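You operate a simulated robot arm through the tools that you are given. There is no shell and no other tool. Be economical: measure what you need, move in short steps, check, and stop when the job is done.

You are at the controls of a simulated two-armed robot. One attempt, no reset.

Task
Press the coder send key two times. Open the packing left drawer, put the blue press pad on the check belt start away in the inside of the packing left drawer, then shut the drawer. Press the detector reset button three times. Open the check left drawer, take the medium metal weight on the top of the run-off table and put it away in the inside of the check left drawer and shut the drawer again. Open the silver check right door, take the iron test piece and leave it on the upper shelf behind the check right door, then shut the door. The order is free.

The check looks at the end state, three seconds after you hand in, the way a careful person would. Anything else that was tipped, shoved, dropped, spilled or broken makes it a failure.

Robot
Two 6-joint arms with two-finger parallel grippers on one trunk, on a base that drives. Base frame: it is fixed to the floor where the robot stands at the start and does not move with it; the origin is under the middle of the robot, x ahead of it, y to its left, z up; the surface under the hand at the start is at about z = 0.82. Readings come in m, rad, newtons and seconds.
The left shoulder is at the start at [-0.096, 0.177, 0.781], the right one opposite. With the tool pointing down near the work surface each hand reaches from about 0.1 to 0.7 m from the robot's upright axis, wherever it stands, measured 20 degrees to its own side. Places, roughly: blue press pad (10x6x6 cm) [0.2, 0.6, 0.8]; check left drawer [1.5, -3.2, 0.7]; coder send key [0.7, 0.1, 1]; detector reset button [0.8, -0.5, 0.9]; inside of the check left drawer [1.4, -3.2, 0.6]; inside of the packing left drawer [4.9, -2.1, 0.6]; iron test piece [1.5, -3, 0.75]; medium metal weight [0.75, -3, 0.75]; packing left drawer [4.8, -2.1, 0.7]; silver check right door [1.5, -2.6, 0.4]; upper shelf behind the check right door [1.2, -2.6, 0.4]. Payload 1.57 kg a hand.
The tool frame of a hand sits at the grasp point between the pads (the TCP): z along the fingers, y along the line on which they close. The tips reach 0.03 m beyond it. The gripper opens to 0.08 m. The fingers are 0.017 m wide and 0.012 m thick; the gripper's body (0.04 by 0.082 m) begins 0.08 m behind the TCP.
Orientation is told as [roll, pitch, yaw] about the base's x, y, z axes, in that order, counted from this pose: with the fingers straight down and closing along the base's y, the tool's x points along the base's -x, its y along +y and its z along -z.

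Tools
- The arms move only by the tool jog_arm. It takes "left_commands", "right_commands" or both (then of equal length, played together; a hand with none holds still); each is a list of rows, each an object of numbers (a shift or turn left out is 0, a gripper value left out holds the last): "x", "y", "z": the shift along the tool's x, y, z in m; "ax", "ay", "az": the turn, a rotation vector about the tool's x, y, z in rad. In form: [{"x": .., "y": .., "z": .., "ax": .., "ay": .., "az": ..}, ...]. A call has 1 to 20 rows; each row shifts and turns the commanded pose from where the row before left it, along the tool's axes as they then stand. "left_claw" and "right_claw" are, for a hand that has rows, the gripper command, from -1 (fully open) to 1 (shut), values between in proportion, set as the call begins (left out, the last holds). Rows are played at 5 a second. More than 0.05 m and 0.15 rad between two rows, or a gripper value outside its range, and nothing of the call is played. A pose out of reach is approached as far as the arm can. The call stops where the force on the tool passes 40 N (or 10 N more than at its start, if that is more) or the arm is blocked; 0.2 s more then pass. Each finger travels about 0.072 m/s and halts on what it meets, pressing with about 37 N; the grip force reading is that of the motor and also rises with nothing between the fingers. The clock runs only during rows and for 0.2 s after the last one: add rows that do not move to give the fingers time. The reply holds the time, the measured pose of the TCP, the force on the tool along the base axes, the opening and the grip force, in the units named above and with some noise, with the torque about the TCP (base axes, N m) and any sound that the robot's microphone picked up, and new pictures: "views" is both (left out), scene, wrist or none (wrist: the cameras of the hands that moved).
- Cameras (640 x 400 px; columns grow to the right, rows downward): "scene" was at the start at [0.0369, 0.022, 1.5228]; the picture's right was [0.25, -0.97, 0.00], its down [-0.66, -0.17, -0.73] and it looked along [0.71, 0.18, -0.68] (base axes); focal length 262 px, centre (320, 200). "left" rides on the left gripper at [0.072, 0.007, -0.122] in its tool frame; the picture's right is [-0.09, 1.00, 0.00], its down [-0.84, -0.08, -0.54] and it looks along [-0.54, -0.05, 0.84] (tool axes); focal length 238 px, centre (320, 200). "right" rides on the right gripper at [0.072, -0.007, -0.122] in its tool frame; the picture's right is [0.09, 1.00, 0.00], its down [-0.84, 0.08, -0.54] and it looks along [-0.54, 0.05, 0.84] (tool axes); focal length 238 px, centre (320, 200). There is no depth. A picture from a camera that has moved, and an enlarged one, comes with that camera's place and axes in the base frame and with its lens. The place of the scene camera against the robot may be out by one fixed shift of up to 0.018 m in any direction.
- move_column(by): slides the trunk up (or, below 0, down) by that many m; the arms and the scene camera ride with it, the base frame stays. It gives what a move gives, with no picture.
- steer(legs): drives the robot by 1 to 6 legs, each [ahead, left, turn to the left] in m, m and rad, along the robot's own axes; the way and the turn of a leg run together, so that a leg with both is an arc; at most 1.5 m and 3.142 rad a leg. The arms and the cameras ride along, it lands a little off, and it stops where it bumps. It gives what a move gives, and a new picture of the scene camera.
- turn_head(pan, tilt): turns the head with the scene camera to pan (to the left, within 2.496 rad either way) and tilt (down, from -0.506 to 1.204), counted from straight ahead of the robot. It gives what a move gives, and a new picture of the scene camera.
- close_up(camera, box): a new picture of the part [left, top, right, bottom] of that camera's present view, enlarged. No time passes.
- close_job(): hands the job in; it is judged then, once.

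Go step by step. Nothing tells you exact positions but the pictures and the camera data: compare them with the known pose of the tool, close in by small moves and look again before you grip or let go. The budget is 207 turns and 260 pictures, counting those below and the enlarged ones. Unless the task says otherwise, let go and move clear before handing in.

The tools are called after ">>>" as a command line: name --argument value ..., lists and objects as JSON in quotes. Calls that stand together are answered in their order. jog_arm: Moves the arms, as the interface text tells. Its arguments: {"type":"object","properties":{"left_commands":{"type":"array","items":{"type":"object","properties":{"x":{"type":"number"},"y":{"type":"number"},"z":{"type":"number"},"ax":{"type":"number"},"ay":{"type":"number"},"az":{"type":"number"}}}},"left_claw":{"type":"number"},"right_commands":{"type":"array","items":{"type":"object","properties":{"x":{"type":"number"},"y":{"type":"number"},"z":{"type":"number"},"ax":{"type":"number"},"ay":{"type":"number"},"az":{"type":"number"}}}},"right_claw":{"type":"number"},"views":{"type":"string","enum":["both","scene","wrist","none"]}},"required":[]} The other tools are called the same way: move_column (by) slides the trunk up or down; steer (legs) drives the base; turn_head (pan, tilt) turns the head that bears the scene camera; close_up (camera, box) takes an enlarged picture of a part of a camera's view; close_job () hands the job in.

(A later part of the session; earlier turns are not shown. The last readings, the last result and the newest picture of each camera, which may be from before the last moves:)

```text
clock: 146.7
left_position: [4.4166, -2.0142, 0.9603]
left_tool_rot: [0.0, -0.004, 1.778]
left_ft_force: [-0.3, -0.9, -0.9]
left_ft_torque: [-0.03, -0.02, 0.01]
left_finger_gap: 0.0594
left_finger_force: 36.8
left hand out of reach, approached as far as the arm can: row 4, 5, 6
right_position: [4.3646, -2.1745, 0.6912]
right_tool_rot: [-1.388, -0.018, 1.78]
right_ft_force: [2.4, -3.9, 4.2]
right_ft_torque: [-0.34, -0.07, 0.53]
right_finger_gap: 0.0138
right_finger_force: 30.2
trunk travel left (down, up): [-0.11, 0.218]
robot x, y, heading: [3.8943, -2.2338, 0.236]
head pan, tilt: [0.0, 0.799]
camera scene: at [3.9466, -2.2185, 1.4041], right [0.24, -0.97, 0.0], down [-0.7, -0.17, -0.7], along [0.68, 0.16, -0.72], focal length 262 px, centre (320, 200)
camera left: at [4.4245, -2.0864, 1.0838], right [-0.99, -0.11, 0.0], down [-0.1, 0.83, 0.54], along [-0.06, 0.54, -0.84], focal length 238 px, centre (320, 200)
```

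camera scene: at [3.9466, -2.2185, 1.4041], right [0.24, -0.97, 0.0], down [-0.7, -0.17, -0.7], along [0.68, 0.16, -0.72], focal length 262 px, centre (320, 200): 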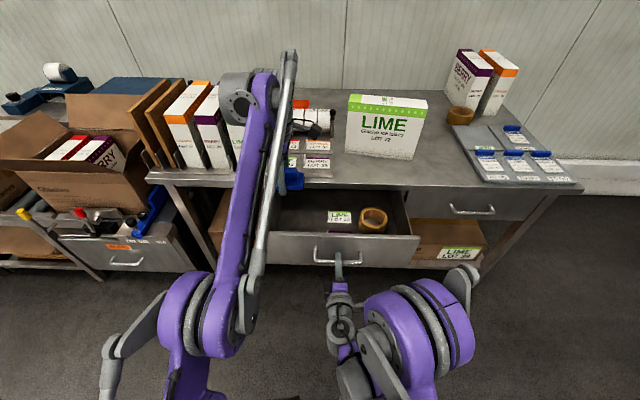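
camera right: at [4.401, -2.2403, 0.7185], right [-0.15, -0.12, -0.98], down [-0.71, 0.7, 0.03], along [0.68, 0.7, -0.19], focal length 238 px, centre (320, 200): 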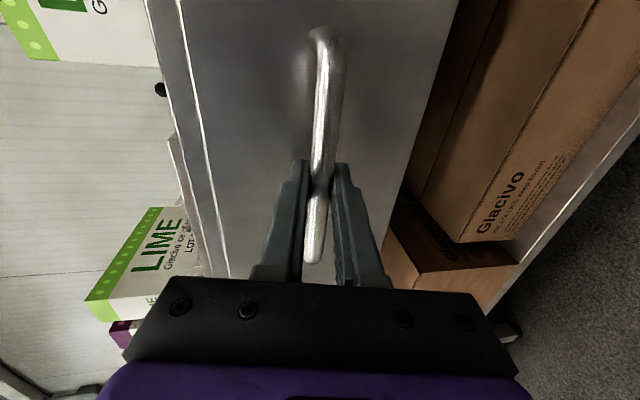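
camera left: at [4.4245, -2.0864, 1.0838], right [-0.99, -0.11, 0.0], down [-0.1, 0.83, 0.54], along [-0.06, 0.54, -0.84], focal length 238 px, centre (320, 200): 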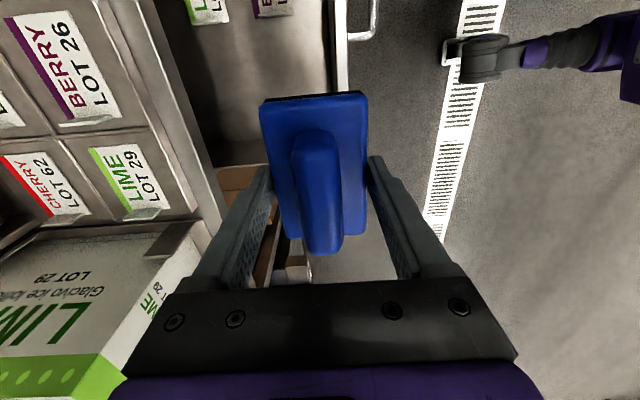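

Reach is limited at this height; lowering gives more reach. Go down 8 cm (still above the drawer front), then inward 7 cm.

>>> jog_arm --left_commands '[{"z": 0.04}, {"z": 0.035}, {"y": -0.035}, {"y": -0.035}, {}]' --views "both"

```text
clock: 147.9
left_position: [4.4639, -2.003, 0.8815]
left_tool_rot: [-0.001, -0.005, 1.779]
left_ft_force: [-0.4, 0.7, -1.8]
left_ft_torque: [0.01, 0.01, 0.01]
left_finger_gap: 0.0598
left_finger_force: 36.8
left hand out of reach, approached as far as the arm can: row 4
right_position: [4.3641, -2.1751, 0.6919]
right_tool_rot: [-1.39, -0.018, 1.78]
right_ft_force: [0.5, -3.7, 4.8]
right_ft_torque: [-0.44, -0.12, -0.11]
right_finger_gap: 0.0139
right_finger_force: 30.0
trunk travel left (down, up): [-0.11, 0.218]
robot x, y, heading: [3.8921, -2.2315, 0.239]
head pan, tilt: [0.0, 0.799]
camera scene: at [3.9465, -2.2185, 1.4041], right [0.24, -0.97, 0.0], down [-0.7, -0.17, -0.7], along [0.68, 0.16, -0.72], focal length 262 px, centre (320, 200)
camera left: at [4.4722, -2.0752, 1.0046], right [-0.99, -0.11, 0.0], down [-0.1, 0.83, 0.54], along [-0.06, 0.54, -0.84], focal length 238 px, centre (320, 200)
```

scene: 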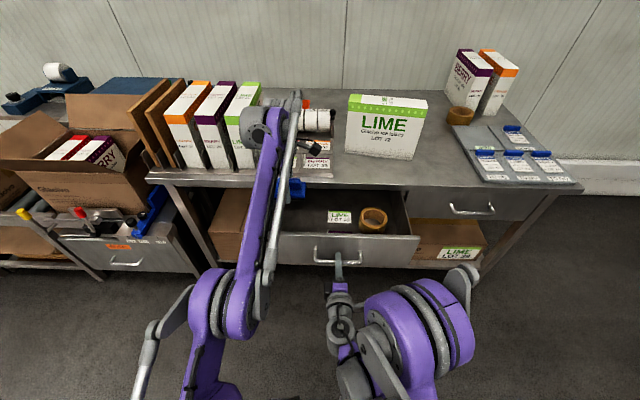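
left: 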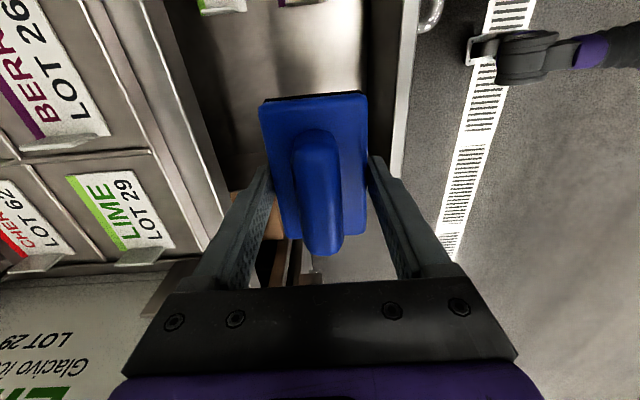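

The opening fits; shift 2.5 cm right for side clearance, then lower into the drawer in steps.

>>> jog_arm --left_commands '[{"x": 0.025}, {"z": 0.04}, {"z": 0.04}, {"z": 0.03}, {}]' --views "both"

```text
clock: 149.1
left_position: [4.4638, -2.0259, 0.7682]
left_tool_rot: [0.0, -0.003, 1.778]
left_ft_force: [-0.1, 0.7, -2.1]
left_ft_torque: [-0.03, 0.0, -0.01]
left_finger_gap: 0.0596
left_finger_force: 36.7
left hand out of reach, approached as far as the arm can: row 1
right_position: [4.3648, -2.1746, 0.6926]
right_tool_rot: [-1.388, -0.017, 1.781]
right_ft_force: [-0.9, -4.7, 4.1]
right_ft_torque: [-0.43, -0.09, 0.23]
right_finger_gap: 0.0139
right_finger_force: 30.7
trunk travel left (down, up): [-0.11, 0.218]
robot x, y, heading: [3.8946, -2.2325, 0.237]
head pan, tilt: [0.0, 0.799]
camera scene: at [3.9465, -2.2186, 1.4041], right [0.24, -0.97, 0.0], down [-0.7, -0.17, -0.7], along [0.68, 0.16, -0.72], focal length 262 px, centre (320, 200)
camera left: at [4.4717, -2.0996, 0.8919], right [-0.99, -0.11, 0.0], down [-0.1, 0.83, 0.54], along [-0.06, 0.54, -0.84], focal length 238 px, centre (320, 200)
```

scene: 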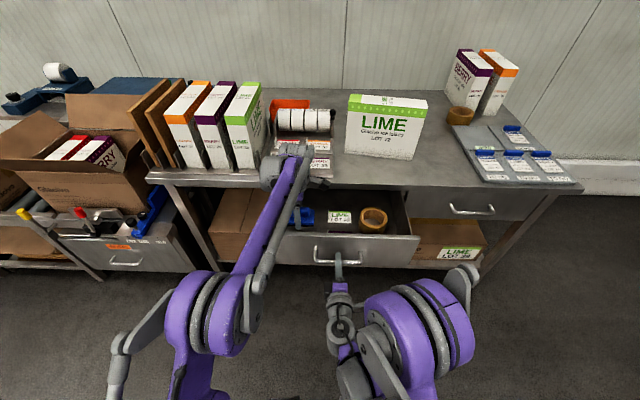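
left: 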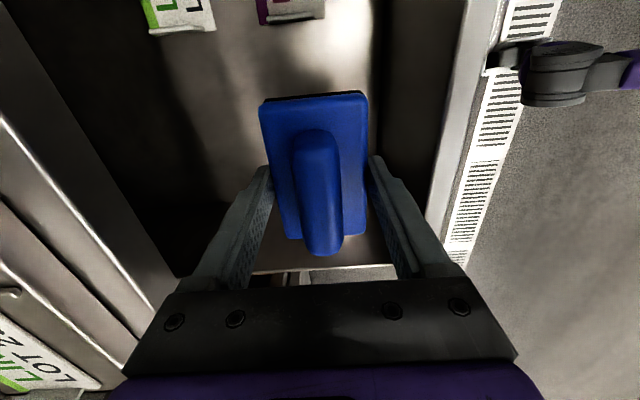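

>>> jog_arm --left_commands '[{"z": 0.025}, {"z": 0.025}, {"z": 0.015}, {"z": 0.01}, {"z": 0.01}, {}]' --views "wrist"

```text
clock: 150.5
left_position: [4.4649, -2.0263, 0.6849]
left_tool_rot: [0.0, -0.003, 1.779]
left_ft_force: [0.3, 0.3, -2.5]
left_ft_torque: [0.0, 0.01, 0.0]
left_finger_gap: 0.0594
left_finger_force: 37.3
right_position: [4.3643, -2.1754, 0.6925]
right_tool_rot: [-1.391, -0.016, 1.778]
right_ft_force: [0.9, -4.2, 4.5]
right_ft_torque: [-0.46, -0.12, -0.01]
right_finger_gap: 0.0135
right_finger_force: 30.1
trunk travel left (down, up): [-0.11, 0.218]
robot x, y, heading: [3.8954, -2.2359, 0.239]
head pan, tilt: [0.0, 0.799]
camera left: at [4.4725, -2.0991, 0.807], right [-0.99, -0.11, 0.0], down [-0.1, 0.83, 0.54], along [-0.06, 0.54, -0.84], focal length 238 px, centre (320, 200)
```

left: 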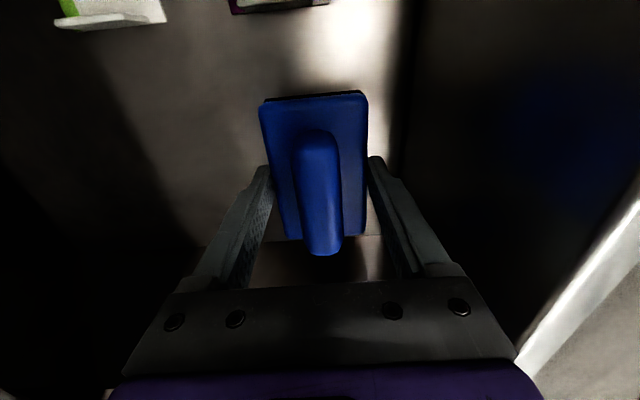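

>>> jog_arm --left_commands '[{"z": 0.008}, {"z": 0.008}, {"z": 0.006}, {"z": 0.006}, {"z": 0.006}, {}]' --views "wrist"

```text
clock: 151.9
left_position: [4.4644, -2.0258, 0.6522]
left_tool_rot: [0.0, -0.004, 1.778]
left_ft_force: [3.2, 1.1, 32.3]
left_ft_torque: [-0.28, 0.5, 0.0]
left_finger_gap: 0.0596
left_finger_force: 36.8
right_position: [4.3646, -2.1746, 0.692]
right_tool_rot: [-1.389, -0.019, 1.782]
right_ft_force: [-1.1, -2.5, -19.9]
right_ft_torque: [-0.55, 0.01, -0.36]
right_finger_gap: 0.0138
right_finger_force: 30.2
trunk travel left (down, up): [-0.11, 0.218]
robot x, y, heading: [3.8976, -2.2298, 0.242]
head pan, tilt: [0.0, 0.799]
camera left: at [4.4719, -2.0994, 0.775], right [-0.99, -0.11, 0.0], down [-0.1, 0.83, 0.54], along [-0.06, 0.54, -0.84], focal length 238 px, centre (320, 200)
```

left: 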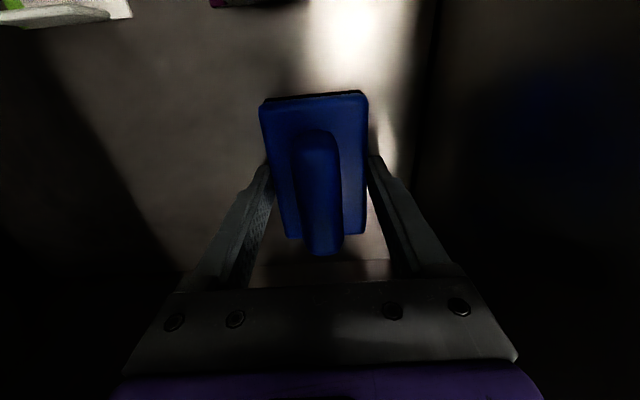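

Contact with the drawer floor. Ease up 2 mm, release and lift out.

>>> jog_arm --left_commands '[{"z": -0.002}, {}, {}, {"z": -0.02}, {"z": -0.04}, {"z": -0.045}, {"z": -0.045}, {"z": -0.045}, {}]' --left_claw -1 --views "both"

```text
clock: 153.9
left_position: [4.4651, -2.0274, 0.8461]
left_tool_rot: [0.0, -0.005, 1.778]
left_ft_force: [0.5, -0.8, 0.2]
left_ft_torque: [0.03, -0.01, 0.02]
left_finger_gap: 0.0804
left_finger_force: 0.1
right_position: [4.364, -2.1753, 0.6924]
right_tool_rot: [-1.389, -0.017, 1.78]
right_ft_force: [2.4, -1.9, 3.0]
right_ft_torque: [-0.47, -0.09, -0.15]
right_finger_gap: 0.0139
right_finger_force: 30.2
trunk travel left (down, up): [-0.11, 0.218]
robot x, y, heading: [3.8948, -2.2343, 0.233]
head pan, tilt: [0.0, 0.799]
camera scene: at [3.9466, -2.2184, 1.4041], right [0.24, -0.97, 0.0], down [-0.7, -0.17, -0.7], along [0.68, 0.16, -0.72], focal length 262 px, centre (320, 200)
camera left: at [4.4727, -2.0995, 0.9702], right [-0.99, -0.11, 0.0], down [-0.1, 0.83, 0.54], along [-0.06, 0.54, -0.84], focal length 238 px, centre (320, 200)
```

scene: 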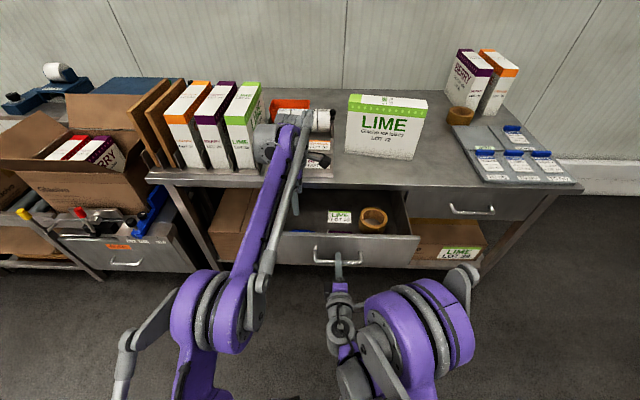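
left: 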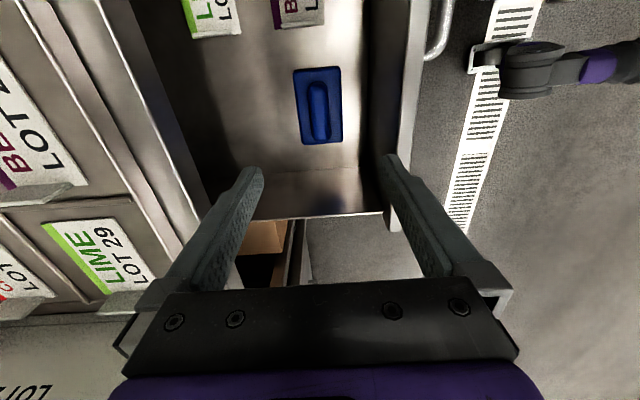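

The pad lies flat in the drawer. Retract the left hand, then push the drawer shut with the right.

>>> jog_arm --left_commands '[{"z": -0.04}, {"z": -0.04}, {"y": 0.045}, {"y": 0.045}, {"y": 0.045}, {"y": 0.045}, {"y": 0.045}, {"y": 0.03}]' --right_commands '[{}, {}, {}, {}, {}, {}, {}, {}]' --views "none"

>>> jog_arm --right_commands '[{"y": -0.0053, "z": 0.0295}, {"y": -0.0053, "z": 0.0295}, {"y": -0.0053, "z": 0.0295}, {"y": -0.0053, "z": 0.0295}, {}]' --views "scene"

```text
clock: 155.7
left_position: [4.3947, -2.0712, 0.969]
left_tool_rot: [0.002, -0.004, 1.776]
left_ft_force: [0.1, 0.0, -0.8]
left_ft_torque: [-0.01, 0.03, 0.02]
left_finger_gap: 0.0801
left_finger_force: 0.0
left hand out of reach, approached as far as the arm can: row 2, 3, 4, 5, 6, 7, 8
right_position: [4.3647, -2.1761, 0.6927]
right_tool_rot: [-1.39, -0.016, 1.78]
right_ft_force: [1.1, -3.2, 3.1]
right_ft_torque: [-0.38, -0.12, 0.17]
right_finger_gap: 0.0137
right_finger_force: 30.6
trunk travel left (down, up): [-0.11, 0.218]
robot x, y, heading: [3.8954, -2.2294, 0.23]
head pan, tilt: [0.0, 0.799]
```

```text
clock: 156.9
left_position: [4.3947, -2.0715, 0.971]
left_tool_rot: [0.001, -0.004, 1.777]
left_ft_force: [-0.4, -0.3, -0.3]
left_ft_torque: [0.01, 0.01, 0.0]
left_finger_gap: 0.08
left_finger_force: 0.1
right_position: [4.4803, -2.1516, 0.6908]
right_tool_rot: [-1.394, -0.017, 1.78]
right_ft_force: [4.1, -10.8, 18.4]
right_ft_torque: [-0.51, -0.26, -0.37]
right_finger_gap: 0.0136
right_finger_force: 30.3
trunk travel left (down, up): [-0.11, 0.218]
robot x, y, heading: [3.8885, -2.2362, 0.236]
head pan, tilt: [0.0, 0.799]
camera scene: at [3.9455, -2.2194, 1.4041], right [0.24, -0.97, 0.0], down [-0.7, -0.17, -0.7], along [0.68, 0.16, -0.72], focal length 262 px, centre (320, 200)
```

scene: 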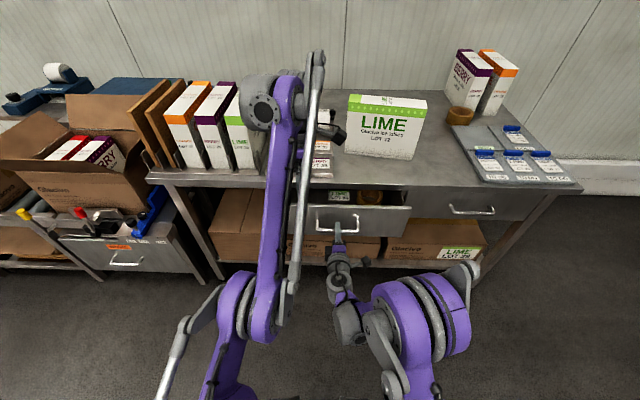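

>>> jog_arm --right_commands '[{"x": 0.001, "y": -0.0065, "z": 0.0295}, {"y": -0.0055, "z": 0.0295}, {"y": -0.0055, "z": 0.0295}, {"y": -0.002, "z": 0.01}, {}]' --views "scene"

```text
clock: 158.1
left_position: [4.3954, -2.0716, 0.9695]
left_tool_rot: [0.002, -0.004, 1.779]
left_ft_force: [0.0, -0.5, 0.1]
left_ft_torque: [0.02, 0.03, -0.01]
left_finger_gap: 0.0799
left_finger_force: 0.0
right_position: [4.5785, -2.1306, 0.6922]
right_tool_rot: [-1.391, -0.019, 1.782]
right_ft_force: [-23.1, -12.9, -23.9]
right_ft_torque: [-0.53, 0.02, 0.16]
right_finger_gap: 0.0142
right_finger_force: 30.7
trunk travel left (down, up): [-0.11, 0.218]
robot x, y, heading: [3.8951, -2.2352, 0.235]
head pan, tilt: [0.0, 0.799]
camera scene: at [3.9466, -2.219, 1.4039], right [0.24, -0.97, 0.0], down [-0.7, -0.17, -0.7], along [0.68, 0.16, -0.72], focal length 262 px, centre (320, 200)
```

scene: 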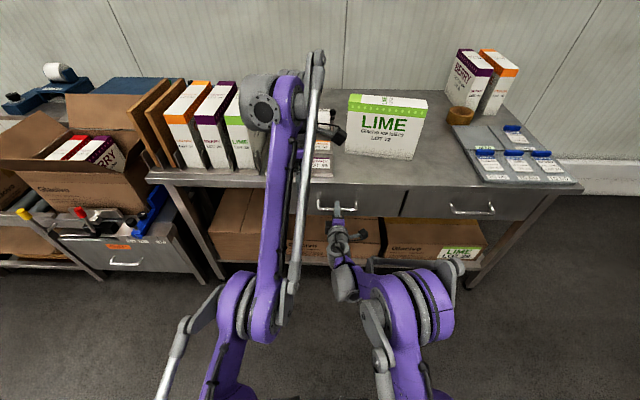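

Drawer is shut (handle back at its original spot). Release and back away; also tuck the left arm.

>>> jog_arm --right_commands '[{}, {}, {}, {}, {"z": -0.04}, {"z": -0.045}, {"z": -0.045}, {"z": -0.045}, {}]' --right_claw -1 --views "scene"

>>> jog_arm --left_commands '[{"y": 0.04}, {"y": 0.04}, {"y": 0.04}, {"x": -0.04}, {"x": -0.04}, {"x": -0.04}, {"z": -0.03}, {"z": -0.03}, {}]' --views "scene"

```text
clock: 160.1
left_position: [4.3939, -2.0705, 0.9698]
left_tool_rot: [0.002, -0.004, 1.779]
left_ft_force: [-0.5, 0.2, 0.3]
left_ft_torque: [0.02, 0.02, 0.04]
left_finger_gap: 0.0802
left_finger_force: 0.1
right_position: [4.4092, -2.1677, 0.7249]
right_tool_rot: [-1.393, -0.018, 1.781]
right_ft_force: [-0.4, -0.1, 0.5]
right_ft_torque: [0.04, -0.02, 0.01]
right_finger_gap: 0.0799
right_finger_force: 0.1
trunk travel left (down, up): [-0.11, 0.218]
robot x, y, heading: [3.8957, -2.2337, 0.237]
head pan, tilt: [0.0, 0.799]
camera scene: at [3.947, -2.2181, 1.404], right [0.24, -0.97, 0.0], down [-0.7, -0.17, -0.7], along [0.68, 0.16, -0.72], focal length 262 px, centre (320, 200)
```

scene: 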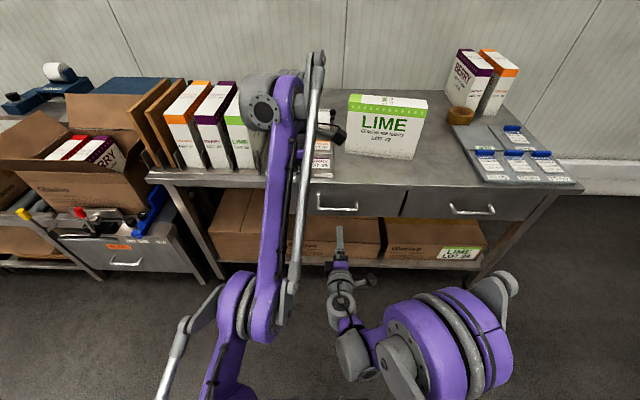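

```text
clock: 162.1
left_position: [4.3346, -1.9824, 1.055]
left_tool_rot: [0.002, -0.005, 1.777]
left_ft_force: [0.2, 0.6, -0.3]
left_ft_torque: [0.02, 0.01, 0.01]
left_finger_gap: 0.0801
left_finger_force: 0.2
left hand out of reach, approached as far as the arm can: row 1, 2, 3, 4, 5, 7, 8
right_position: [4.4117, -2.1656, 0.7238]
right_tool_rot: [-1.39, -0.017, 1.779]
right_ft_force: [0.4, 0.5, -0.2]
right_ft_torque: [0.01, 0.01, -0.02]
right_finger_gap: 0.0801
right_finger_force: 0.0
trunk travel left (down, up): [-0.11, 0.218]
robot x, y, heading: [3.8959, -2.2337, 0.234]
head pan, tilt: [0.0, 0.799]
camera scene: at [3.9473, -2.2181, 1.404], right [0.24, -0.97, 0.0], down [-0.7, -0.17, -0.7], along [0.68, 0.16, -0.72], focal length 262 px, centre (320, 200)
```

scene: 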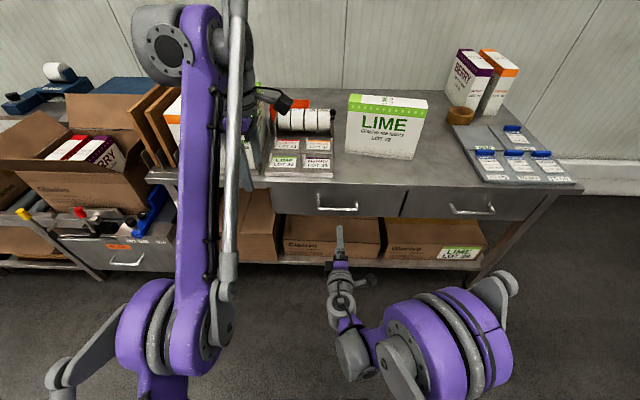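

Done there. Back off, turn around to face the line, raise the trunk, and look at the line's far side.

>>> steer --legs '[[-0.7, 0, 0], [0, 0, 3.14]]'

>>> move_column --by 0.115

>>> turn_head --pan 0.0 --tilt 0.4

>>> turn_head --pan -0.8 --tilt 0.35

```text
clock: 173.2
left_position: [2.7736, -2.6469, 1.0564]
left_tool_rot: [0.001, -0.003, -1.369]
left_ft_force: [0.1, -0.8, -0.7]
left_ft_torque: [0.05, 0.0, -0.02]
left_finger_gap: 0.0798
left_finger_force: 0.1
right_position: [2.6993, -2.4631, 0.7244]
right_tool_rot: [-1.391, -0.018, -1.364]
right_ft_force: [-0.2, 0.1, 0.1]
right_ft_torque: [-0.01, 0.01, 0.04]
right_finger_gap: 0.0801
right_finger_force: 0.2
trunk travel left (down, up): [-0.11, 0.218]
robot x, y, heading: [3.2147, -2.4004, -2.91]
head pan, tilt: [0.0, 0.799]
camera scene: at [3.1565, -2.4102, 1.4041], right [-0.23, 0.97, 0.0], down [0.7, 0.17, -0.7], along [-0.68, -0.16, -0.72], focal length 262 px, centre (320, 200)
```

scene: 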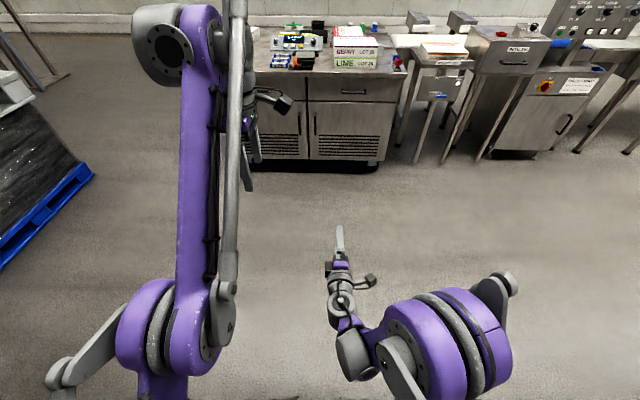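

```text
clock: 174.7
left_position: [2.7753, -2.647, 1.1714]
left_tool_rot: [0.0, -0.004, -1.368]
left_ft_force: [0.3, -0.1, 0.1]
left_ft_torque: [0.02, -0.02, 0.03]
left_finger_gap: 0.0798
left_finger_force: 0.0
right_position: [2.7, -2.4635, 0.8379]
right_tool_rot: [-1.39, -0.017, -1.364]
right_ft_force: [0.0, -0.6, 0.5]
right_ft_torque: [0.0, 0.01, 0.03]
right_finger_gap: 0.0799
right_finger_force: 0.1
trunk travel left (down, up): [-0.225, 0.103]
robot x, y, heading: [3.2178, -2.4016, -2.907]
head pan, tilt: [0.0, 0.799]
```

```text
clock: 175.6
left_position: [2.775, -2.6457, 1.1704]
left_tool_rot: [0.0, -0.004, -1.367]
left_ft_force: [-0.2, 0.1, 0.3]
left_ft_torque: [-0.02, -0.01, 0.01]
left_finger_gap: 0.0801
left_finger_force: 0.1
right_position: [2.6991, -2.4637, 0.838]
right_tool_rot: [-1.391, -0.016, -1.364]
right_ft_force: [-0.3, 0.1, -0.3]
right_ft_torque: [0.02, 0.02, -0.01]
right_finger_gap: 0.08
right_finger_force: 0.1
trunk travel left (down, up): [-0.225, 0.103]
robot x, y, heading: [3.218, -2.3994, -2.905]
head pan, tilt: [0.0, 0.4]
camera scene: at [3.1613, -2.409, 1.554], right [-0.23, 0.97, 0.0], down [0.38, 0.09, -0.92], along [-0.9, -0.21, -0.39], focal length 262 px, centre (320, 200)
```

scene: 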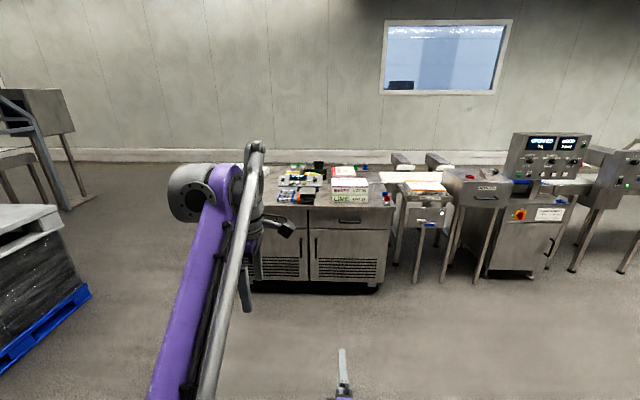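

```text
clock: 176.7
left_position: [2.7758, -2.6476, 1.1709]
left_tool_rot: [0.001, -0.003, -1.368]
left_ft_force: [-0.7, 0.2, 0.7]
left_ft_torque: [-0.02, 0.03, 0.0]
left_finger_gap: 0.0798
left_finger_force: 0.0
right_position: [2.6997, -2.4632, 0.8401]
right_tool_rot: [-1.393, -0.015, -1.364]
right_ft_force: [0.4, -0.6, 0.8]
right_ft_torque: [-0.02, -0.02, 0.0]
right_finger_gap: 0.0797
right_finger_force: 0.1
trunk travel left (down, up): [-0.225, 0.103]
robot x, y, heading: [3.2152, -2.4003, -2.907]
head pan, tilt: [-0.799, 0.351]
camera scene: at [3.1728, -2.3377, 1.5587], right [0.54, 0.84, 0.0], down [0.29, -0.18, -0.94], along [-0.79, 0.5, -0.34], focal length 262 px, centre (320, 200)
```

scene: 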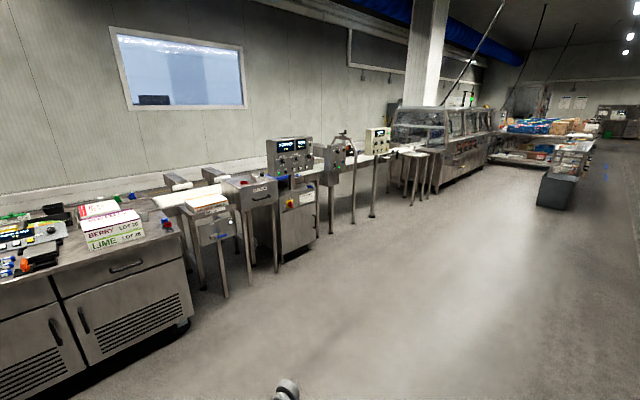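

The controls are all on this side. I drive along the line to face the detector and coder panels.

>>> steer --legs '[[0.4, -1.33, 0], [0.42, -1.33, 0]]'

>>> turn_head --pan 0.0 --tilt 0.5

```text
clock: 200.0
left_position: [1.3527, -0.253, 1.1719]
left_tool_rot: [0.0, -0.003, -1.37]
left_ft_force: [-0.9, -0.3, 0.5]
left_ft_torque: [-0.03, 0.01, 0.0]
left_finger_gap: 0.0799
left_finger_force: 0.1
right_position: [1.2769, -0.0691, 0.8386]
right_tool_rot: [-1.39, -0.018, -1.365]
right_ft_force: [0.9, 0.5, 0.5]
right_ft_torque: [-0.01, -0.02, 0.03]
right_finger_gap: 0.0803
right_finger_force: 0.0
trunk travel left (down, up): [-0.225, 0.103]
robot x, y, heading: [1.7964, -0.0042, -2.912]
head pan, tilt: [-0.799, 0.351]
camera scene: at [1.7508, 0.0566, 1.5587], right [0.54, 0.84, 0.0], down [0.29, -0.18, -0.94], along [-0.79, 0.5, -0.34], focal length 262 px, centre (320, 200)
```

scene: 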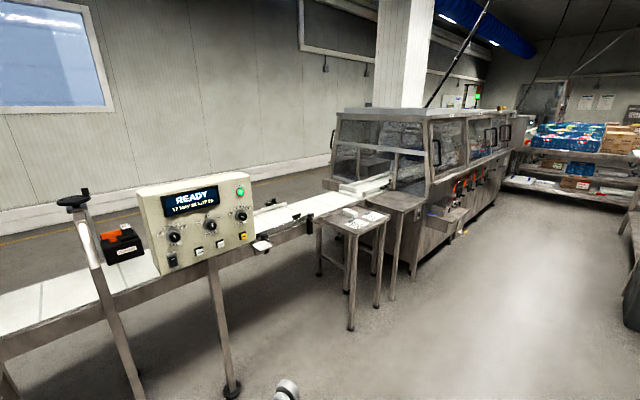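

```text
clock: 201.2
left_position: [1.354, -0.2544, 1.1705]
left_tool_rot: [0.0, -0.004, -1.368]
left_ft_force: [-0.3, -0.8, 0.0]
left_ft_torque: [0.01, 0.0, -0.01]
left_finger_gap: 0.08
left_finger_force: 0.0
right_position: [1.2789, -0.0694, 0.8391]
right_tool_rot: [-1.391, -0.018, -1.363]
right_ft_force: [0.6, 0.5, 0.2]
right_ft_torque: [0.0, 0.01, -0.01]
right_finger_gap: 0.08
right_finger_force: 0.1
trunk travel left (down, up): [-0.225, 0.103]
robot x, y, heading: [1.7942, -0.0044, -2.905]
head pan, tilt: [0.0, 0.499]
camera scene: at [1.741, -0.0143, 1.545], right [-0.23, 0.97, 0.0], down [0.47, 0.11, -0.88], along [-0.85, -0.2, -0.48], focal length 262 px, centre (320, 200)
```

scene: 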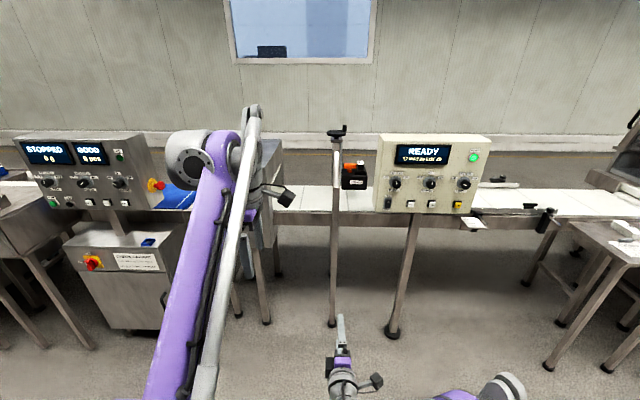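

>>> close_up --camera "scene" --box '[360, 120, 500, 220]'

>>> turn_head --pan 0.4 --tilt 0.5

>>> close_up --camera "scene" --box '[240, 120, 440, 260]'

```text
4.00 times, centred on (430, 170) of scene
camera zoom: at [1.741, -0.0143, 1.545], right [-0.23, 0.97, 0.0], down [0.47, 0.11, -0.88], along [-0.85, -0.2, -0.48], focal length 1048 px, centre (-120, 320)
```

zoom: 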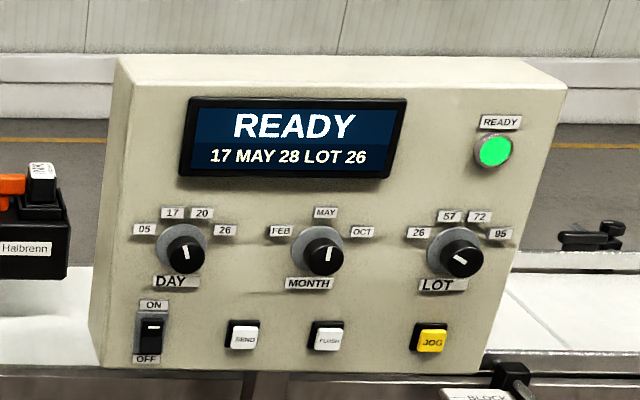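

```text
clock: 202.0
left_position: [1.3536, -0.2524, 1.1724]
left_tool_rot: [-0.001, -0.005, -1.368]
left_ft_force: [0.1, 0.6, 0.7]
left_ft_torque: [0.0, 0.02, -0.01]
left_finger_gap: 0.0801
left_finger_force: 0.0
right_position: [1.2776, -0.0688, 0.8393]
right_tool_rot: [-1.391, -0.019, -1.365]
right_ft_force: [-0.7, 0.2, 0.2]
right_ft_torque: [0.02, -0.01, 0.04]
right_finger_gap: 0.0802
right_finger_force: 0.0
trunk travel left (down, up): [-0.225, 0.103]
robot x, y, heading: [1.7936, -0.0083, -2.91]
head pan, tilt: [0.4, 0.499]
camera scene: at [1.7561, -0.0471, 1.545], right [-0.59, 0.81, 0.0], down [0.39, 0.28, -0.88], along [-0.71, -0.52, -0.48], focal length 262 px, centre (320, 200)
```

scene: 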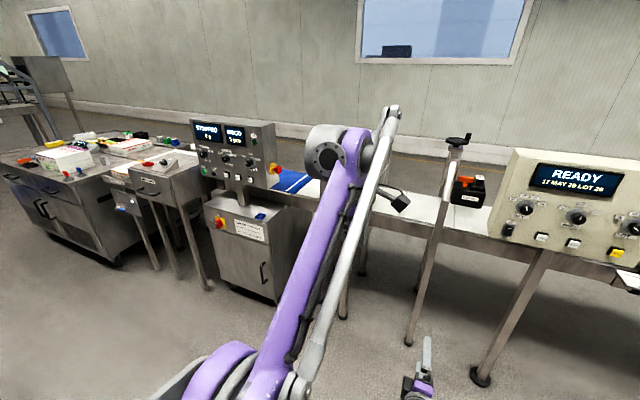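

```text
2.86 times, centred on (340, 190) of scene
camera zoom: at [1.7561, -0.0471, 1.545], right [-0.59, 0.81, 0.0], down [0.39, 0.28, -0.88], along [-0.71, -0.52, -0.48], focal length 748 px, centre (263, 229)
```

zoom: 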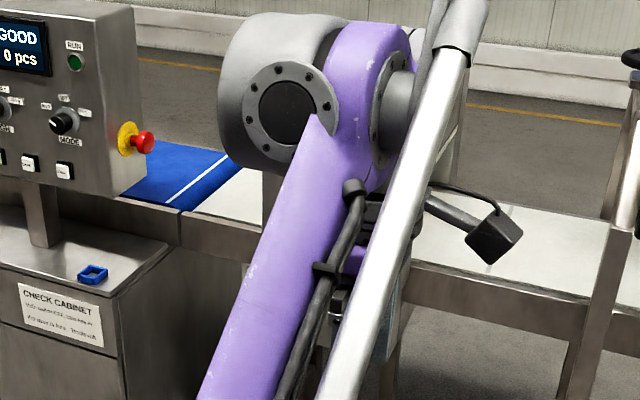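

SEND is the left white key at ≈(0.71, 0.18, 1.0). The left arm hides the detector; I retract it and turn its hand to point forward too, and close both grippers for pressing.

>>> jog_arm --left_commands '[{"y": 0.04}, {"y": 0.04}, {"y": 0.04}, {"x": -0.04}, {"x": -0.04}, {"x": -0.04}, {"az": 0.14}, {"az": 0.14}, {"az": 0.14}, {"az": 0.14}, {"az": 0.14}, {"az": 0.14}, {"az": 0.14}, {"az": 0.14}, {"az": 0.14}, {"az": 0.14}, {"az": 0.14}]' --left_claw 1 --right_commands '[{"z": -0.03}, {"z": -0.03}, {"z": -0.03}, {"x": 0.03}, {"x": 0.03}, {}, {}, {}, {}, {}, {}, {}, {}, {}, {}, {}, {}]' --right_claw 1 --views "none"

>>> jog_arm --left_commands '[{"ay": -0.15}, {"ay": -0.15}, {"ay": -0.15}, {"ay": -0.15}, {"ay": -0.15}, {"ay": -0.15}, {"ay": -0.15}, {"ay": -0.15}, {"ay": -0.15}, {"ay": -0.15}, {"ay": -0.07}, {}]' --views "scene"

```text
clock: 205.6
left_position: [1.4949, -0.346, 1.1715]
left_tool_rot: [0.004, 0.0, -2.91]
left_ft_force: [-0.1, 0.6, 0.5]
left_ft_torque: [0.0, 0.01, 0.0]
left_finger_gap: 0.0
left_finger_force: 21.2
right_position: [1.3482, 0.0037, 0.8631]
right_tool_rot: [-1.39, -0.017, -1.365]
right_ft_force: [-0.7, 0.7, -0.7]
right_ft_torque: [0.01, 0.05, 0.01]
right_finger_gap: 0.0003
right_finger_force: 21.1
right hand out of reach, approached as far as the arm can: row 4, 5
trunk travel left (down, up): [-0.225, 0.103]
robot x, y, heading: [1.7942, -0.002, -2.91]
head pan, tilt: [0.4, 0.499]
```

```text
clock: 208.2
left_position: [1.4958, -0.3472, 1.1708]
left_tool_rot: [1.218, -1.568, 2.158]
left_ft_force: [0.7, -0.3, -0.2]
left_ft_torque: [0.0, 0.01, -0.02]
left_finger_gap: 0.0
left_finger_force: 21.3
right_position: [1.3484, 0.0038, 0.8642]
right_tool_rot: [-1.391, -0.016, -1.365]
right_ft_force: [-0.9, -1.0, 0.1]
right_ft_torque: [-0.02, -0.04, -0.01]
right_finger_gap: 0.0
right_finger_force: 21.1
trunk travel left (down, up): [-0.225, 0.103]
robot x, y, heading: [1.795, -0.0062, -2.906]
head pan, tilt: [0.4, 0.499]
camera scene: at [1.7562, -0.0471, 1.545], right [-0.59, 0.81, 0.0], down [0.39, 0.28, -0.88], along [-0.71, -0.52, -0.48], focal length 262 px, centre (320, 200)
```

scene: 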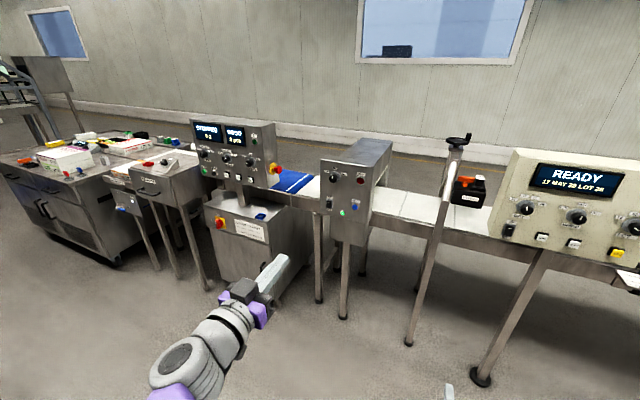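

>>> close_up --camera "scene" --box '[300, 130, 412, 240]'

```text
3.64 times, centred on (356, 185) of scene
camera zoom: at [1.7562, -0.0471, 1.545], right [-0.59, 0.81, 0.0], down [0.39, 0.28, -0.88], along [-0.71, -0.52, -0.48], focal length 952 px, centre (189, 254)
```

zoom: 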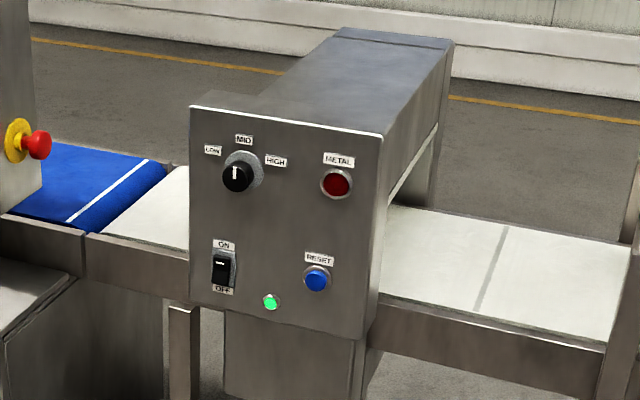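

RESET is the blue button. Drive 0.38 m closer, between both panels, then view each.

>>> steer --legs '[[0.38, -0.1, 0]]'

>>> turn_head --pan -0.35 --tilt 0.6

>>> turn_head --pan 0.45 --tilt 0.7

```text
clock: 210.7
left_position: [1.1049, -0.3342, 1.1723]
left_tool_rot: [0.91, -1.568, 2.46]
left_ft_force: [-0.3, 0.0, -0.1]
left_ft_torque: [-0.04, -0.02, -0.01]
left_finger_gap: 0.0
left_finger_force: 20.9
right_position: [0.9593, 0.0167, 0.8645]
right_tool_rot: [-1.389, -0.018, -1.368]
right_ft_force: [1.1, -0.4, 0.1]
right_ft_torque: [0.0, -0.02, 0.02]
right_finger_gap: 0.0001
right_finger_force: 21.5
trunk travel left (down, up): [-0.225, 0.103]
robot x, y, heading: [1.4066, 0.0009, -2.912]
head pan, tilt: [0.4, 0.499]
camera scene: at [1.3667, -0.0366, 1.545], right [-0.59, 0.81, 0.0], down [0.39, 0.28, -0.88], along [-0.71, -0.52, -0.48], focal length 262 px, centre (320, 200)
```

scene: 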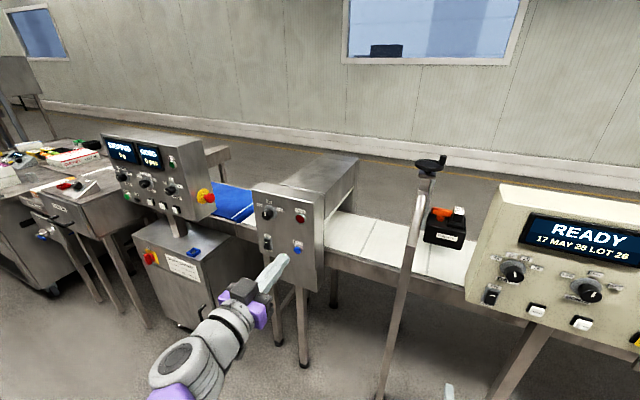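

```text
clock: 211.8
left_position: [1.1054, -0.3354, 1.1718]
left_tool_rot: [0.969, -1.566, 2.405]
left_ft_force: [-0.3, 0.4, 0.4]
left_ft_torque: [0.0, -0.02, 0.03]
left_finger_gap: 0.0001
left_finger_force: 21.6
right_position: [0.9589, 0.0167, 0.8635]
right_tool_rot: [-1.39, -0.017, -1.369]
right_ft_force: [-0.7, 0.1, 0.1]
right_ft_torque: [0.04, 0.03, 0.04]
right_finger_gap: 0.0
right_finger_force: 21.1
trunk travel left (down, up): [-0.225, 0.103]
robot x, y, heading: [1.4034, 0.0083, -2.91]
head pan, tilt: [-0.351, 0.6]
camera scene: at [1.353, 0.0276, 1.5359], right [0.12, 0.99, 0.0], down [0.56, -0.07, -0.83], along [-0.82, 0.1, -0.56], focal length 262 px, centre (320, 200)
```

scene: 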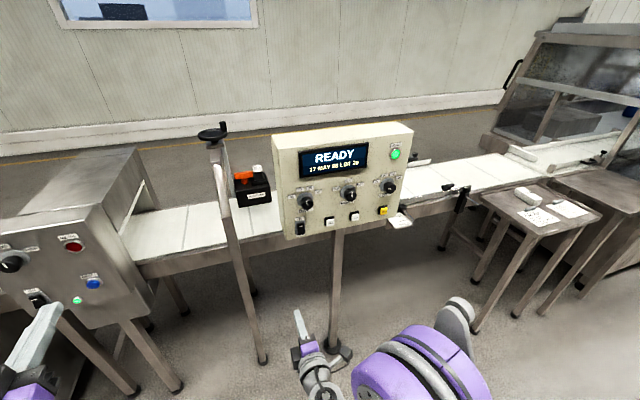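

```text
clock: 212.9
left_position: [1.105, -0.3345, 1.1713]
left_tool_rot: [0.967, -1.568, 2.404]
left_ft_force: [0.4, 0.5, 0.1]
left_ft_torque: [-0.01, -0.02, -0.02]
left_finger_gap: 0.0
left_finger_force: 21.1
right_position: [0.9581, 0.0157, 0.8644]
right_tool_rot: [-1.388, -0.017, -1.369]
right_ft_force: [1.0, 0.0, -0.6]
right_ft_torque: [0.01, 0.0, 0.01]
right_finger_gap: 0.0001
right_finger_force: 21.7
trunk travel left (down, up): [-0.225, 0.103]
robot x, y, heading: [1.4049, 0.0086, -2.912]
head pan, tilt: [0.45, 0.7]
camera scene: at [1.3747, -0.0364, 1.5273], right [-0.63, 0.78, 0.0], down [0.5, 0.4, -0.77], along [-0.59, -0.48, -0.64], focal length 262 px, centre (320, 200)
```

scene: 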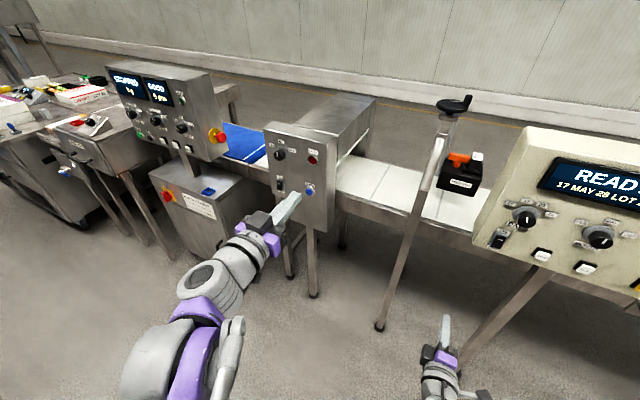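

Triangulated: SEND ≈ (0.649, 0.146, 0.967), RESET ≈ (0.813, -0.536, 0.934). I bring the right hand up in front of SEND and look.

>>> turn_head --pan -0.35 --tilt 0.7

>>> jog_arm --right_commands '[{"y": -0.036}, {"y": -0.036}, {"y": -0.036}, {"y": -0.036}, {"x": 0.0475}, {"x": 0.0475}, {"x": 0.0475}, {"x": 0.0475}, {"z": 0.045}, {"z": 0.045}, {"z": 0.045}, {}]' --views "both"

```text
clock: 214.1
left_position: [1.106, -0.3342, 1.1715]
left_tool_rot: [0.971, -1.567, 2.401]
left_ft_force: [0.0, 0.0, -0.5]
left_ft_torque: [-0.02, -0.01, 0.0]
left_finger_gap: 0.0
left_finger_force: 21.8
right_position: [0.9602, 0.017, 0.8628]
right_tool_rot: [-1.39, -0.018, -1.368]
right_ft_force: [-0.9, 0.4, 0.0]
right_ft_torque: [0.01, 0.0, 0.01]
right_finger_gap: 0.0001
right_finger_force: 21.0
trunk travel left (down, up): [-0.225, 0.103]
robot x, y, heading: [1.4046, 0.0089, -2.909]
head pan, tilt: [-0.351, 0.7]
camera scene: at [1.3564, 0.0272, 1.5273], right [0.12, 0.99, 0.0], down [0.64, -0.08, -0.76], along [-0.76, 0.09, -0.64], focal length 262 px, centre (320, 200)
```

scene: 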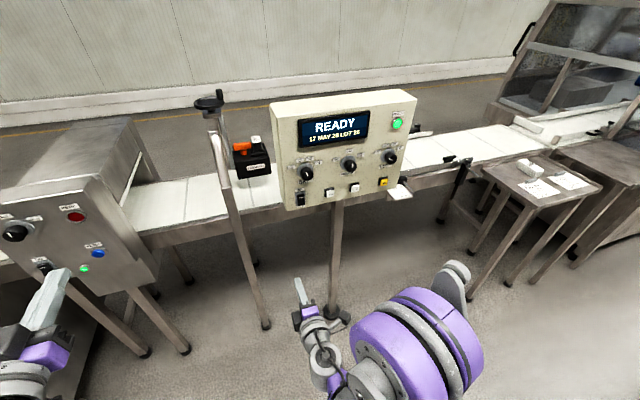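

```text
clock: 216.7
left_position: [1.1055, -0.3352, 1.1713]
left_tool_rot: [1.112, -1.568, 2.259]
left_ft_force: [0.0, -0.5, 0.4]
left_ft_torque: [-0.03, -0.01, -0.05]
left_finger_gap: 0.0
left_finger_force: 21.5
right_position: [0.7645, 0.1738, 0.9779]
right_tool_rot: [-1.389, -0.018, -1.369]
right_ft_force: [-0.3, -0.6, 0.3]
right_ft_torque: [0.04, 0.0, -0.03]
right_finger_gap: 0.0
right_finger_force: 21.1
trunk travel left (down, up): [-0.225, 0.103]
robot x, y, heading: [1.4047, 0.0063, -2.912]
head pan, tilt: [-0.351, 0.7]
camera scene: at [1.3575, 0.0273, 1.5273], right [0.12, 0.99, 0.0], down [0.64, -0.08, -0.77], along [-0.76, 0.09, -0.64], focal length 262 px, centre (320, 200)
camera right: at [0.8654, 0.268, 1.0041], right [0.16, 0.11, -0.98], down [0.7, -0.71, 0.04], along [-0.69, -0.7, -0.19], focal length 238 px, centre (320, 200)
```

scene: 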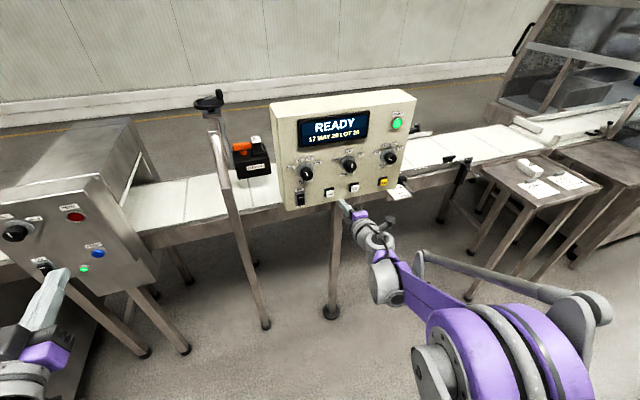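
right: 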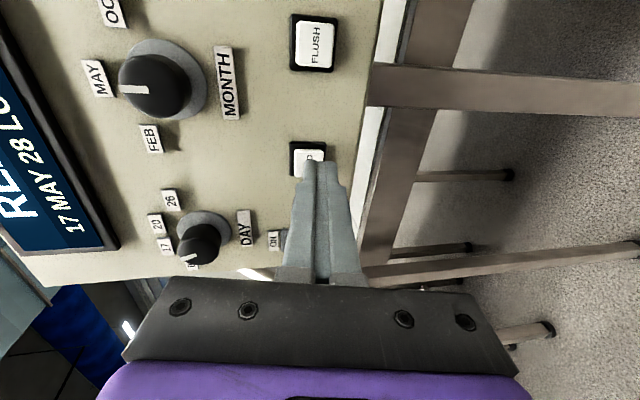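

SEND ≈ (0.675, 0.135, 0.972); tip at (0.736, 0.168, 0.973). Align laterally and approach to ~3 cm.

>>> jog_arm --right_commands '[{"x": -0.02, "y": -0.006}, {"z": 0.03, "y": -0.005}, {}]' --views "both"

```text
clock: 217.4
left_position: [1.1053, -0.3342, 1.1718]
left_tool_rot: [1.087, -1.568, 2.286]
left_ft_force: [0.8, -0.2, -0.2]
left_ft_torque: [-0.02, -0.01, 0.02]
left_finger_gap: 0.0
left_finger_force: 21.5
right_position: [0.7385, 0.1476, 0.9834]
right_tool_rot: [-1.389, -0.016, -1.366]
right_ft_force: [-0.2, 0.2, 1.2]
right_ft_torque: [-0.01, -0.02, -0.02]
right_finger_gap: 0.0
right_finger_force: 21.8
trunk travel left (down, up): [-0.225, 0.103]
robot x, y, heading: [1.4073, 0.0096, -2.908]
head pan, tilt: [-0.351, 0.7]
camera scene: at [1.3574, 0.0271, 1.5273], right [0.12, 0.99, 0.0], down [0.64, -0.08, -0.77], along [-0.76, 0.09, -0.64], focal length 262 px, centre (320, 200)
camera right: at [0.8392, 0.2422, 1.01], right [0.16, 0.11, -0.98], down [0.7, -0.71, 0.04], along [-0.69, -0.7, -0.19], focal length 238 px, centre (320, 200)
```

scene: 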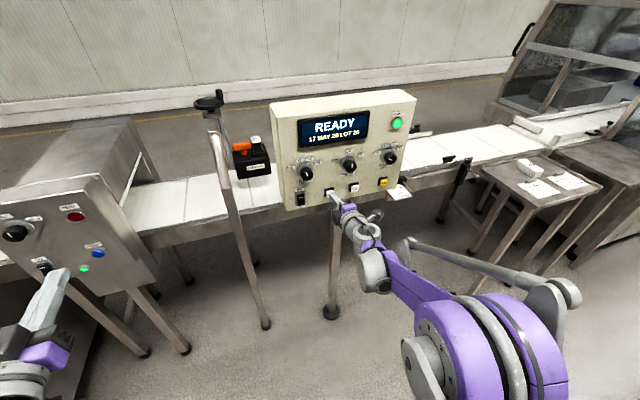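
right: 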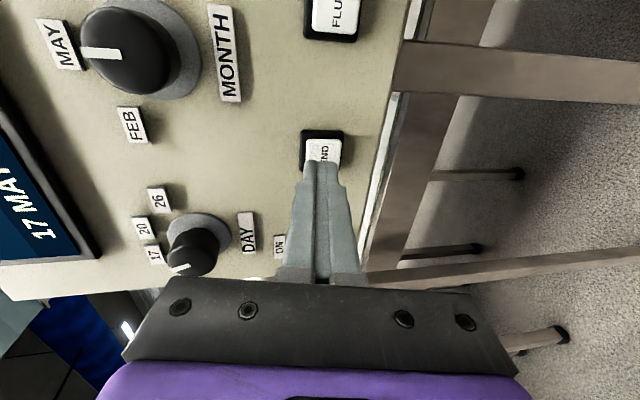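

Lined up: SEND is ~2.5 cm ahead on the finger axis. Press gently.

>>> jog_arm --right_commands '[{"z": 0.012}, {"z": 0.004}, {"z": 0.004}, {"z": 0.004}, {"z": 0.004}, {}]' --views "both"

```text
clock: 218.8
left_position: [1.1079, -0.3326, 1.1718]
left_tool_rot: [1.946, -1.568, 1.423]
left_ft_force: [0.1, 0.8, -0.9]
left_ft_torque: [0.02, -0.02, -0.04]
left_finger_gap: 0.0
left_finger_force: 21.4
right_position: [0.7137, 0.1432, 0.9795]
right_tool_rot: [-1.393, -0.017, -1.37]
right_ft_force: [27.7, 7.7, 0.6]
right_ft_torque: [-0.03, 0.09, -0.07]
right_finger_gap: 0.0
right_finger_force: 21.2
trunk travel left (down, up): [-0.225, 0.103]
robot x, y, heading: [1.4049, 0.0047, -2.906]
head pan, tilt: [-0.351, 0.7]
heard: click
camera scene: at [1.361, 0.0284, 1.5274], right [0.12, 0.99, 0.0], down [0.64, -0.08, -0.77], along [-0.76, 0.09, -0.64], focal length 262 px, centre (320, 200)
camera right: at [0.8152, 0.2376, 1.0066], right [0.16, 0.11, -0.98], down [0.7, -0.71, 0.04], along [-0.69, -0.7, -0.19], focal length 238 px, centre (320, 200)
```

scene: 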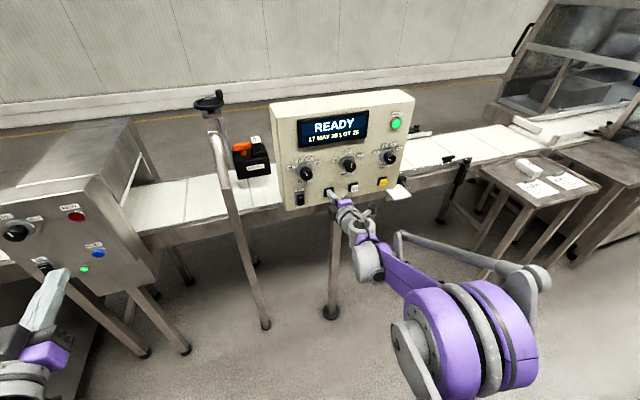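
right: 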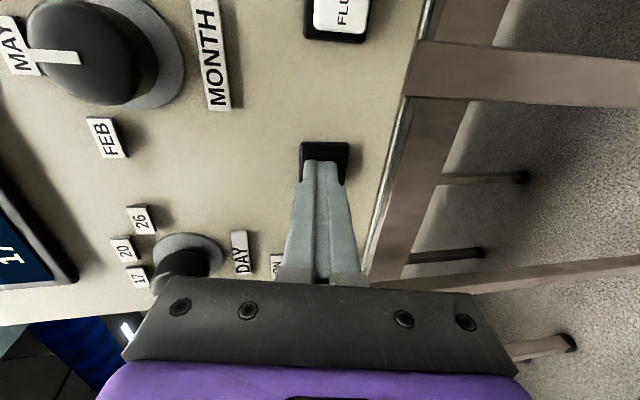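

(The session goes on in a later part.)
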